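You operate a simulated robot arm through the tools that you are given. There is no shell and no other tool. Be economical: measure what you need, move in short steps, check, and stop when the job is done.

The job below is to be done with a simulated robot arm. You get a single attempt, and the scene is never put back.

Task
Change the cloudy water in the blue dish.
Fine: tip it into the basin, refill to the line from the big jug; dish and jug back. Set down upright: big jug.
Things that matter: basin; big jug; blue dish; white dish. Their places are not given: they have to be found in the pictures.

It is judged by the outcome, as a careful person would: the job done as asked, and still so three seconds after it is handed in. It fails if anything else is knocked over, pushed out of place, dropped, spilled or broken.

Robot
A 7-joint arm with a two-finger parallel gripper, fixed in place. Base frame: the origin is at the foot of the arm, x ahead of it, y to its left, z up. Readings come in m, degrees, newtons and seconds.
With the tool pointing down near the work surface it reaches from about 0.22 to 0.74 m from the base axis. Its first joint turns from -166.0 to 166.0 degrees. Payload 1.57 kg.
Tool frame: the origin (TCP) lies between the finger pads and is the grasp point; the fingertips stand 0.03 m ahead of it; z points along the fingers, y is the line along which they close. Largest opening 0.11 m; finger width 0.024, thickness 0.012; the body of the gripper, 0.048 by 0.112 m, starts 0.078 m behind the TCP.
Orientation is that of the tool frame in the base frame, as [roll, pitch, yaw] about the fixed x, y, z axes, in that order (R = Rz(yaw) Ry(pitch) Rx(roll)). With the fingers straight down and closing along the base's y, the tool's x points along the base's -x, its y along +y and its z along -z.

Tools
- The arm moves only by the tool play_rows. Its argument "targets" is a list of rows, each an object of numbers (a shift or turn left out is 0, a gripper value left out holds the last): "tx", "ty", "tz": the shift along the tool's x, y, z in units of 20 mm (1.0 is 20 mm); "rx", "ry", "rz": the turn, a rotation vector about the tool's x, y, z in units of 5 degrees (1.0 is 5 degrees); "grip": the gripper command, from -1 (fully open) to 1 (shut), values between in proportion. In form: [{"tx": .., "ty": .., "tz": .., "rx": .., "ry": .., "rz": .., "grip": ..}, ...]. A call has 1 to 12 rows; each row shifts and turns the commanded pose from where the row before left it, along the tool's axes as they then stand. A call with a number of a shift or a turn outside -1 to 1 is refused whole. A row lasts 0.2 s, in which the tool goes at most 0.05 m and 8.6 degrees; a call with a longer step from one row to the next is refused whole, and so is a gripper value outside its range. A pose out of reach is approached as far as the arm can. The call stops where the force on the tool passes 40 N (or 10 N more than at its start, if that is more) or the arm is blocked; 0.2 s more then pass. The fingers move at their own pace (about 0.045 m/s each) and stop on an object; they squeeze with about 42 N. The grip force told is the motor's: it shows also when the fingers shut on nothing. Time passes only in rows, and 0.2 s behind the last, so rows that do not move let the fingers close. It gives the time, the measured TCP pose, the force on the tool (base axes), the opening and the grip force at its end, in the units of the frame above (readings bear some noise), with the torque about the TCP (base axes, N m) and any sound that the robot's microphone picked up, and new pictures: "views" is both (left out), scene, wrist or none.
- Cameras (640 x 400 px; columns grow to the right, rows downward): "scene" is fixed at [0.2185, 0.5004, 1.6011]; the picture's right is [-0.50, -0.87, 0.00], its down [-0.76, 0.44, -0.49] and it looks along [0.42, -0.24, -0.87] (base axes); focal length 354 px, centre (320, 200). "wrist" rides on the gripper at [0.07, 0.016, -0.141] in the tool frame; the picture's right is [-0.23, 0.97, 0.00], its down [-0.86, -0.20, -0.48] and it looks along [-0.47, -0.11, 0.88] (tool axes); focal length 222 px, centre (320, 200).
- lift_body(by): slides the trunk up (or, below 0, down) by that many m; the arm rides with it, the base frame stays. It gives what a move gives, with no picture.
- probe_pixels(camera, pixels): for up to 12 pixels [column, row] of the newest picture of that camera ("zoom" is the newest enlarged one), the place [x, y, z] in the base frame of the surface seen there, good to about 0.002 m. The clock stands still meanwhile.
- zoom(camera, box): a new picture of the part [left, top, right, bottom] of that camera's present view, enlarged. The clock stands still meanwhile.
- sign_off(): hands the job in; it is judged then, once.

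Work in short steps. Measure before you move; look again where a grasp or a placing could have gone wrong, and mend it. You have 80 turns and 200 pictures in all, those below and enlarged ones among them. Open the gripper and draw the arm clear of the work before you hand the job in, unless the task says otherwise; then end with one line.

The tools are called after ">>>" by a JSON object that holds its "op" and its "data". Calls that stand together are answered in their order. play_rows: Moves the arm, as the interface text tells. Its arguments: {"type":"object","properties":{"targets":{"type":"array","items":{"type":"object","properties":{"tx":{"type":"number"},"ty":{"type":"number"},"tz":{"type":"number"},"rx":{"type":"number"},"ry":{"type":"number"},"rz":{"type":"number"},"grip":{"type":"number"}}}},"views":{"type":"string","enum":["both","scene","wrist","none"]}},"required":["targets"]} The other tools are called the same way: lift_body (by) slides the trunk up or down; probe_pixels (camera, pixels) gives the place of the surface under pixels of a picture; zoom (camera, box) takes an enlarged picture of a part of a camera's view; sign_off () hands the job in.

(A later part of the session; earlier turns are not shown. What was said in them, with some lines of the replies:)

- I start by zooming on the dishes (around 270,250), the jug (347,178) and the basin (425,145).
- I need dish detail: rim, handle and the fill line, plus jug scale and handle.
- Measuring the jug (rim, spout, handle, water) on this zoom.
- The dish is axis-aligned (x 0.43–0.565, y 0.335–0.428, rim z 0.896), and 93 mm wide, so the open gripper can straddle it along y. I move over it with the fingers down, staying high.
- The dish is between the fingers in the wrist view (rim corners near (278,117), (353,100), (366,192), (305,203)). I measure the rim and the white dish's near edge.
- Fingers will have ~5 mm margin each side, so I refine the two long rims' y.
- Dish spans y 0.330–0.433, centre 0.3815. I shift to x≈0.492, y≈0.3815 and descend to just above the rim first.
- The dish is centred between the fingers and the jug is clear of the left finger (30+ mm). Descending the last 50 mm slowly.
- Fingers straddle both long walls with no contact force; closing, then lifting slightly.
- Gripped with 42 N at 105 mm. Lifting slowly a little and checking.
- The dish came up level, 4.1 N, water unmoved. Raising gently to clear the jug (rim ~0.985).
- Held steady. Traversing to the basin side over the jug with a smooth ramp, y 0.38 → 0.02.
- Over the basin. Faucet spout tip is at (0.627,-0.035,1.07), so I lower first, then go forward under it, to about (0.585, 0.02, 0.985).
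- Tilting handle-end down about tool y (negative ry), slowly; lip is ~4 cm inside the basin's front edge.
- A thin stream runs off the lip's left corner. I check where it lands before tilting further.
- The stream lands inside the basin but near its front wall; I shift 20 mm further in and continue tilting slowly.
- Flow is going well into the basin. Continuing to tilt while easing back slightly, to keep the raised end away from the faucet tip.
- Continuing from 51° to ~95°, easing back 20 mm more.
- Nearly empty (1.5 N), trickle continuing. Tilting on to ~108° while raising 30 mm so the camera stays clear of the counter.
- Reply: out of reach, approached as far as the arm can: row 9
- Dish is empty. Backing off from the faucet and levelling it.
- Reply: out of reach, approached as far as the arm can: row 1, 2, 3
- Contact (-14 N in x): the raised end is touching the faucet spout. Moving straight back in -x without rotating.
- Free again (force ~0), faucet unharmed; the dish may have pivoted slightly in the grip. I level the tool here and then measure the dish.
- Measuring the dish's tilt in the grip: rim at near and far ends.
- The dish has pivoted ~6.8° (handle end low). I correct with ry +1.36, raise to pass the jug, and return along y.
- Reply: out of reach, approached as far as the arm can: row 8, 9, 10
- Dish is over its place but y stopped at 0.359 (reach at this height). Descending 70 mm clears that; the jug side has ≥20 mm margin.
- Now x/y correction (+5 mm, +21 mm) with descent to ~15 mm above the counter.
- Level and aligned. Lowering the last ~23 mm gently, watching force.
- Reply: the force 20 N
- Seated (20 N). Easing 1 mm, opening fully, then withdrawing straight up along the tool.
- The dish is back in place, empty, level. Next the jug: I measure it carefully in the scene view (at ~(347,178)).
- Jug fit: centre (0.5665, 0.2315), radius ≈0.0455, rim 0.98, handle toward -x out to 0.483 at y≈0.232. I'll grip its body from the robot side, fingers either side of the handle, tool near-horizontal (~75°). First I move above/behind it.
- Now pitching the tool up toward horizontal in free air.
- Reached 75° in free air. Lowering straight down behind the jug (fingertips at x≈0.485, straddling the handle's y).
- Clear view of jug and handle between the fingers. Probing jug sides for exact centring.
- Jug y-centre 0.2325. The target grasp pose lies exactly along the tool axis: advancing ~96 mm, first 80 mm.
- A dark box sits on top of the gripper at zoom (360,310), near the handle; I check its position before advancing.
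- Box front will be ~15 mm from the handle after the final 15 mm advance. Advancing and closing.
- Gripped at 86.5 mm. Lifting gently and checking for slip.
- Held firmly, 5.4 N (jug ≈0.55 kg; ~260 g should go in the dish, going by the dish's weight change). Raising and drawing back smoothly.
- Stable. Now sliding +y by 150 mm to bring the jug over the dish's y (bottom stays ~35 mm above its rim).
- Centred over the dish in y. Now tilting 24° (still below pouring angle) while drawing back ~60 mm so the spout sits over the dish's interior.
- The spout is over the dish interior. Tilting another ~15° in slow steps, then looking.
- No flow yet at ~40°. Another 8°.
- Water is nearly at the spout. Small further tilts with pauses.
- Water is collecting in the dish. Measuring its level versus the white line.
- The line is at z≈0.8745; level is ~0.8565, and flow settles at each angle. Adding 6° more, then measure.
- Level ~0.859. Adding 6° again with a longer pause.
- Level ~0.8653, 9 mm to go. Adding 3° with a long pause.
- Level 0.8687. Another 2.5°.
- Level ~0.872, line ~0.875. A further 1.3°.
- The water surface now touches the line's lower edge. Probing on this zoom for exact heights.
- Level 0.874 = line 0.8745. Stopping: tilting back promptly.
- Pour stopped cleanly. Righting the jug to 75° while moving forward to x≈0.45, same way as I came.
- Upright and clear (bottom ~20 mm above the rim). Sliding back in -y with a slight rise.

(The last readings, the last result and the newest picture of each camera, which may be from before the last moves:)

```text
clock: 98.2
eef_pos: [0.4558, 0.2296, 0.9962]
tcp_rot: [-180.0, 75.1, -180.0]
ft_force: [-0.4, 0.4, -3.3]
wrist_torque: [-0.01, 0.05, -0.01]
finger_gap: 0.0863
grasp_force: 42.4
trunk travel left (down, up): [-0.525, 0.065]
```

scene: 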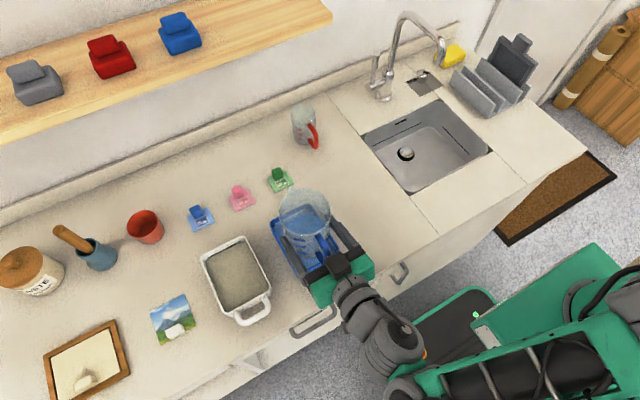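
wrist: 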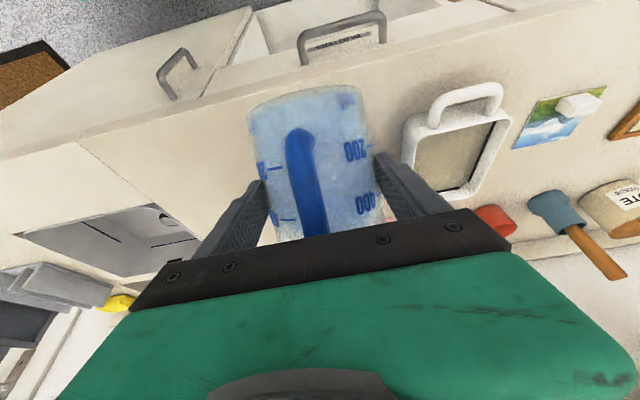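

Moving forward and down to ~16 mm above the jug's original spot.

>>> {"op": "play_rows", "data": {"targets": [{"tz": 0.3, "ty": 0.06}, {"tz": 0.6}, {"tz": 0.8}, {"tz": 0.8, "tx": 0.1}, {"tz": 0.8, "tx": 0.2}, {"tz": 0.8, "tx": 0.4}, {"tz": 0.6, "tx": 0.5}, {"tz": 0.3, "tx": 0.5}, {"tz": 0.2, "tx": 0.3}, {}, {}]}}

>>> {"op": "zoom", "data": {"camera": "scene", "box": [310, 130, 430, 230]}}

```text
clock: 100.6
eef_pos: [0.546, 0.2317, 0.9295]
tcp_rot: [-179.9, 75.0, 180.0]
ft_force: [-0.1, 0.5, -3.6]
wrist_torque: [-0.01, 0.05, -0.01]
finger_gap: 0.086
grasp_force: 41.8
trunk travel left (down, up): [-0.525, 0.065]
```

scene: 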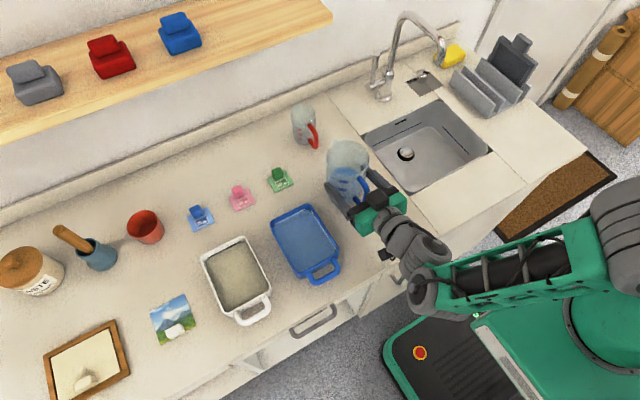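
wrist: 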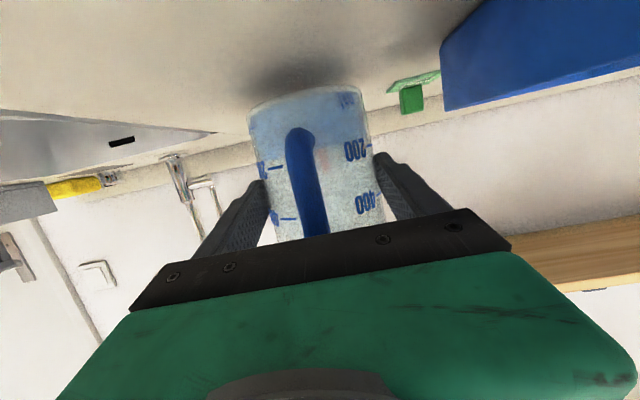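

```text
4.00 times, centred on (370, 180) of scene
```

zoom: 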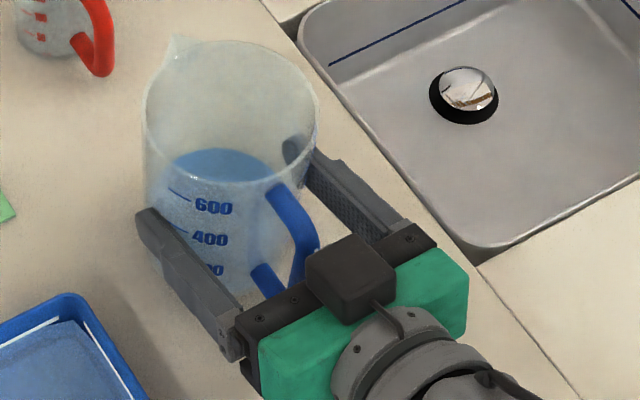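

Jug still square in the grip. Lowering the last ~16 mm gently.

>>> {"op": "play_rows", "data": {"targets": [{"tx": 0.29, "tz": 0.078}, {"tx": 0.25, "tz": 0.07}, {"tx": 0.14, "tz": 0.04}, {"tx": 0.07, "tz": 0.02}, {}], "views": "none"}}

```text
clock: 101.8
eef_pos: [0.5475, 0.2304, 0.9154]
tcp_rot: [-179.9, 75.0, 179.9]
ft_force: [-0.1, 0.0, -2.8]
wrist_torque: [-0.05, 0.04, -0.01]
finger_gap: 0.0859
grasp_force: 42.4
trunk travel left (down, up): [-0.525, 0.065]
```

>>> {"op": "play_rows", "data": {"targets": [{"tx": 0.06, "tz": 0.015}, {"tx": 0.06, "tz": 0.015}, {}], "views": "none"}}

```text
clock: 102.6
eef_pos: [0.5468, 0.2318, 0.9148]
tcp_rot: [179.9, 75.2, 179.7]
ft_force: [2.3, -2.7, 13.3]
wrist_torque: [-0.4, 0.09, 0.09]
finger_gap: 0.0861
grasp_force: 42.2
trunk travel left (down, up): [-0.525, 0.065]
```

Contact (13 N up): the jug is on the counter. Easing slightly and opening.

>>> {"op": "play_rows", "data": {"targets": [{"tx": -0.04, "tz": -0.01}, {"grip": -0.6}, {"grip": -1}, {}, {}], "views": "scene"}}

>>> {"op": "zoom", "data": {"camera": "scene", "box": [310, 130, 430, 230]}}

```text
clock: 103.8
eef_pos: [0.5465, 0.2313, 0.9136]
tcp_rot: [180.0, 75.0, 179.9]
ft_force: [-0.4, -1.9, -0.4]
wrist_torque: [-0.01, -0.03, 0.02]
finger_gap: 0.1097
grasp_force: 0.1
trunk travel left (down, up): [-0.525, 0.065]
```

scene: 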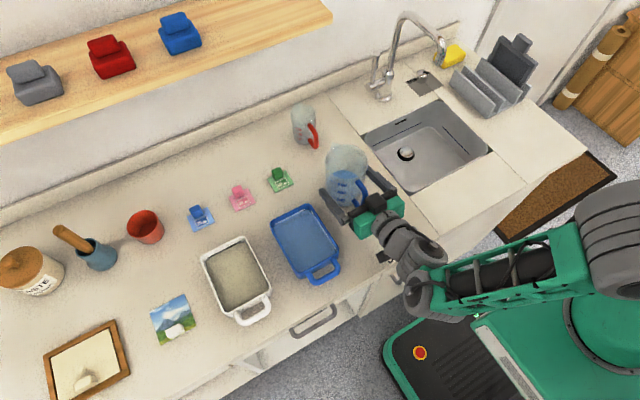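

```text
4.00 times, centred on (370, 180) of scene
```

zoom: 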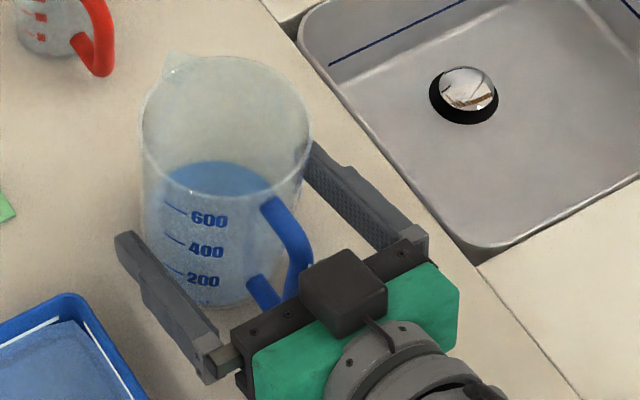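

Jug stands upright at its spot and the fingers are free. Withdrawing straight back along the tool axis, then up.

>>> {"op": "play_rows", "data": {"targets": [{"tz": -0.4}, {"tz": -0.8}, {"tz": -1}, {"tz": -1}, {"tz": -1}, {"tz": -0.8}, {"tx": -0.8, "tz": -0.2}, {"tx": -1, "tz": -0.2}, {"tx": -1, "tz": -0.2}, {"tx": -1, "tz": -0.2}, {"tx": -1, "tz": -0.2}, {"tx": -1, "tz": -0.2}]}}

>>> {"op": "zoom", "data": {"camera": "scene", "box": [250, 120, 400, 290]}}

```text
clock: 106.4
eef_pos: [0.4587, 0.231, 1.0575]
tcp_rot: [-179.8, 75.1, -179.9]
ft_force: [-0.6, -0.1, -0.7]
wrist_torque: [0.01, -0.03, 0.0]
finger_gap: 0.1098
grasp_force: 0.0
trunk travel left (down, up): [-0.525, 0.065]
```

scene: 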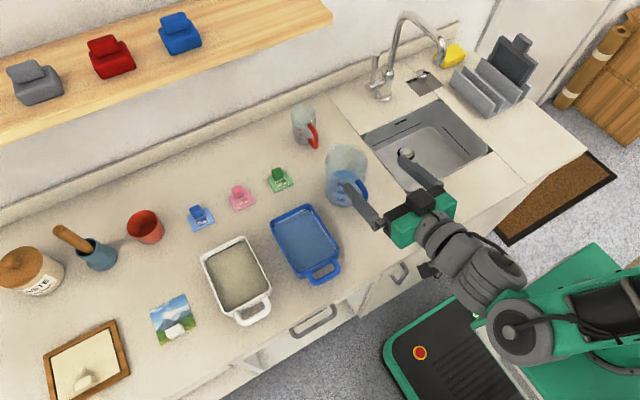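
wrist: 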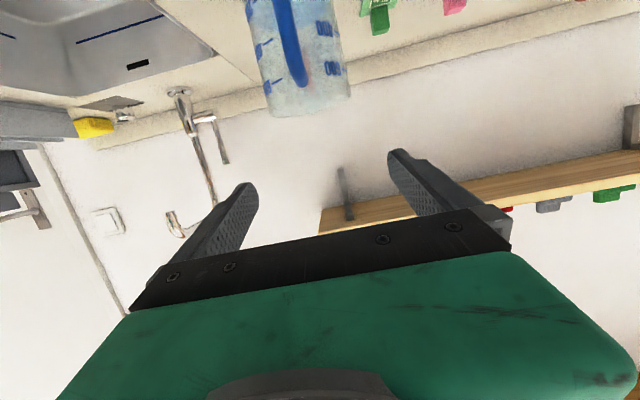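

```text
2.35 times, centred on (325, 205) of scene
```

zoom: 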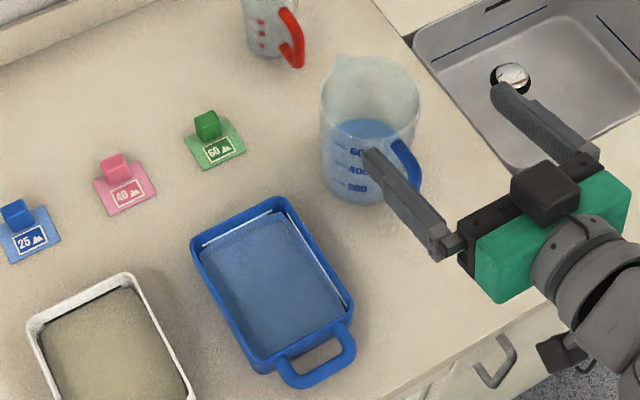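

Both look right. I raise the arm clear and check dish level and position.

>>> {"op": "play_rows", "data": {"targets": [{"tx": -1, "tz": -0.27}, {"tx": -1, "tz": -0.27}, {"tx": -1, "tz": -0.27}, {"tx": -1, "tz": -0.27}, {"tx": -1, "tz": -0.27}, {"tx": -1, "tz": -0.27}, {}], "views": "scene"}}

>>> {"op": "zoom", "data": {"camera": "scene", "box": [262, 198, 346, 290]}}

>>> {"op": "probe_pixels", "data": {"camera": "zoom", "pixels": [[335, 28], [178, 112], [462, 245], [300, 325], [395, 368], [300, 150], [320, 200], [280, 120], [350, 230], [250, 82], [400, 140], [310, 260]]}}

```text
clock: 108.0
eef_pos: [0.4575, 0.2312, 1.1837]
tcp_rot: [-180.0, 75.0, -179.9]
ft_force: [-0.5, -0.2, -0.2]
wrist_torque: [0.02, 0.0, 0.02]
finger_gap: 0.1103
grasp_force: 0.0
trunk travel left (down, up): [-0.525, 0.065]
```

scene: 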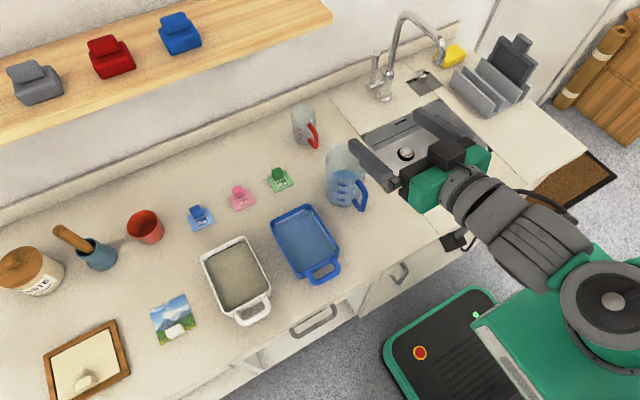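

```text
4.35 times, centred on (304, 244) of scene
```

zoom: 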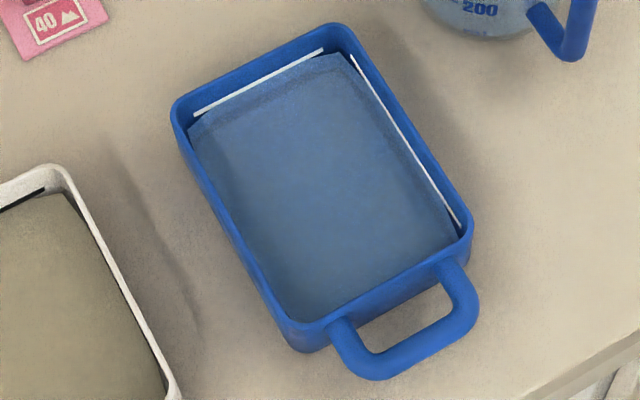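

```text
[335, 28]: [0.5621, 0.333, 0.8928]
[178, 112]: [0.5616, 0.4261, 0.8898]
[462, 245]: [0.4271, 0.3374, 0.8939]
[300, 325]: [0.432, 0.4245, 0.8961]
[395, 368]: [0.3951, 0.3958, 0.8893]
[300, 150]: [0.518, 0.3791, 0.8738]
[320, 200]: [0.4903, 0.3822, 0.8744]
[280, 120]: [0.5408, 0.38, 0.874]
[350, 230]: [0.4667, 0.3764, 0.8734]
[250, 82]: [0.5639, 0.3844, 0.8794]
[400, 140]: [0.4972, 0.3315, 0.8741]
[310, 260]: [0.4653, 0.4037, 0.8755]
```

The blue dish is back in place with clear water at 0.874 (line 0.8745). The jug is upright at its spot, nothing else has moved, and the gripper is open and clear. Handing in.

>>> {"op": "sign_off", "data": {}}

```text
The job is handed in.
```

The cloudy water went into the basin, and the blue dish is refilled to its line from the big jug. Dish and jug are both back in place, the jug upright. While I was levelling the empty dish it bumped the faucet spout (about 14 N), but nothing moved or spilled.
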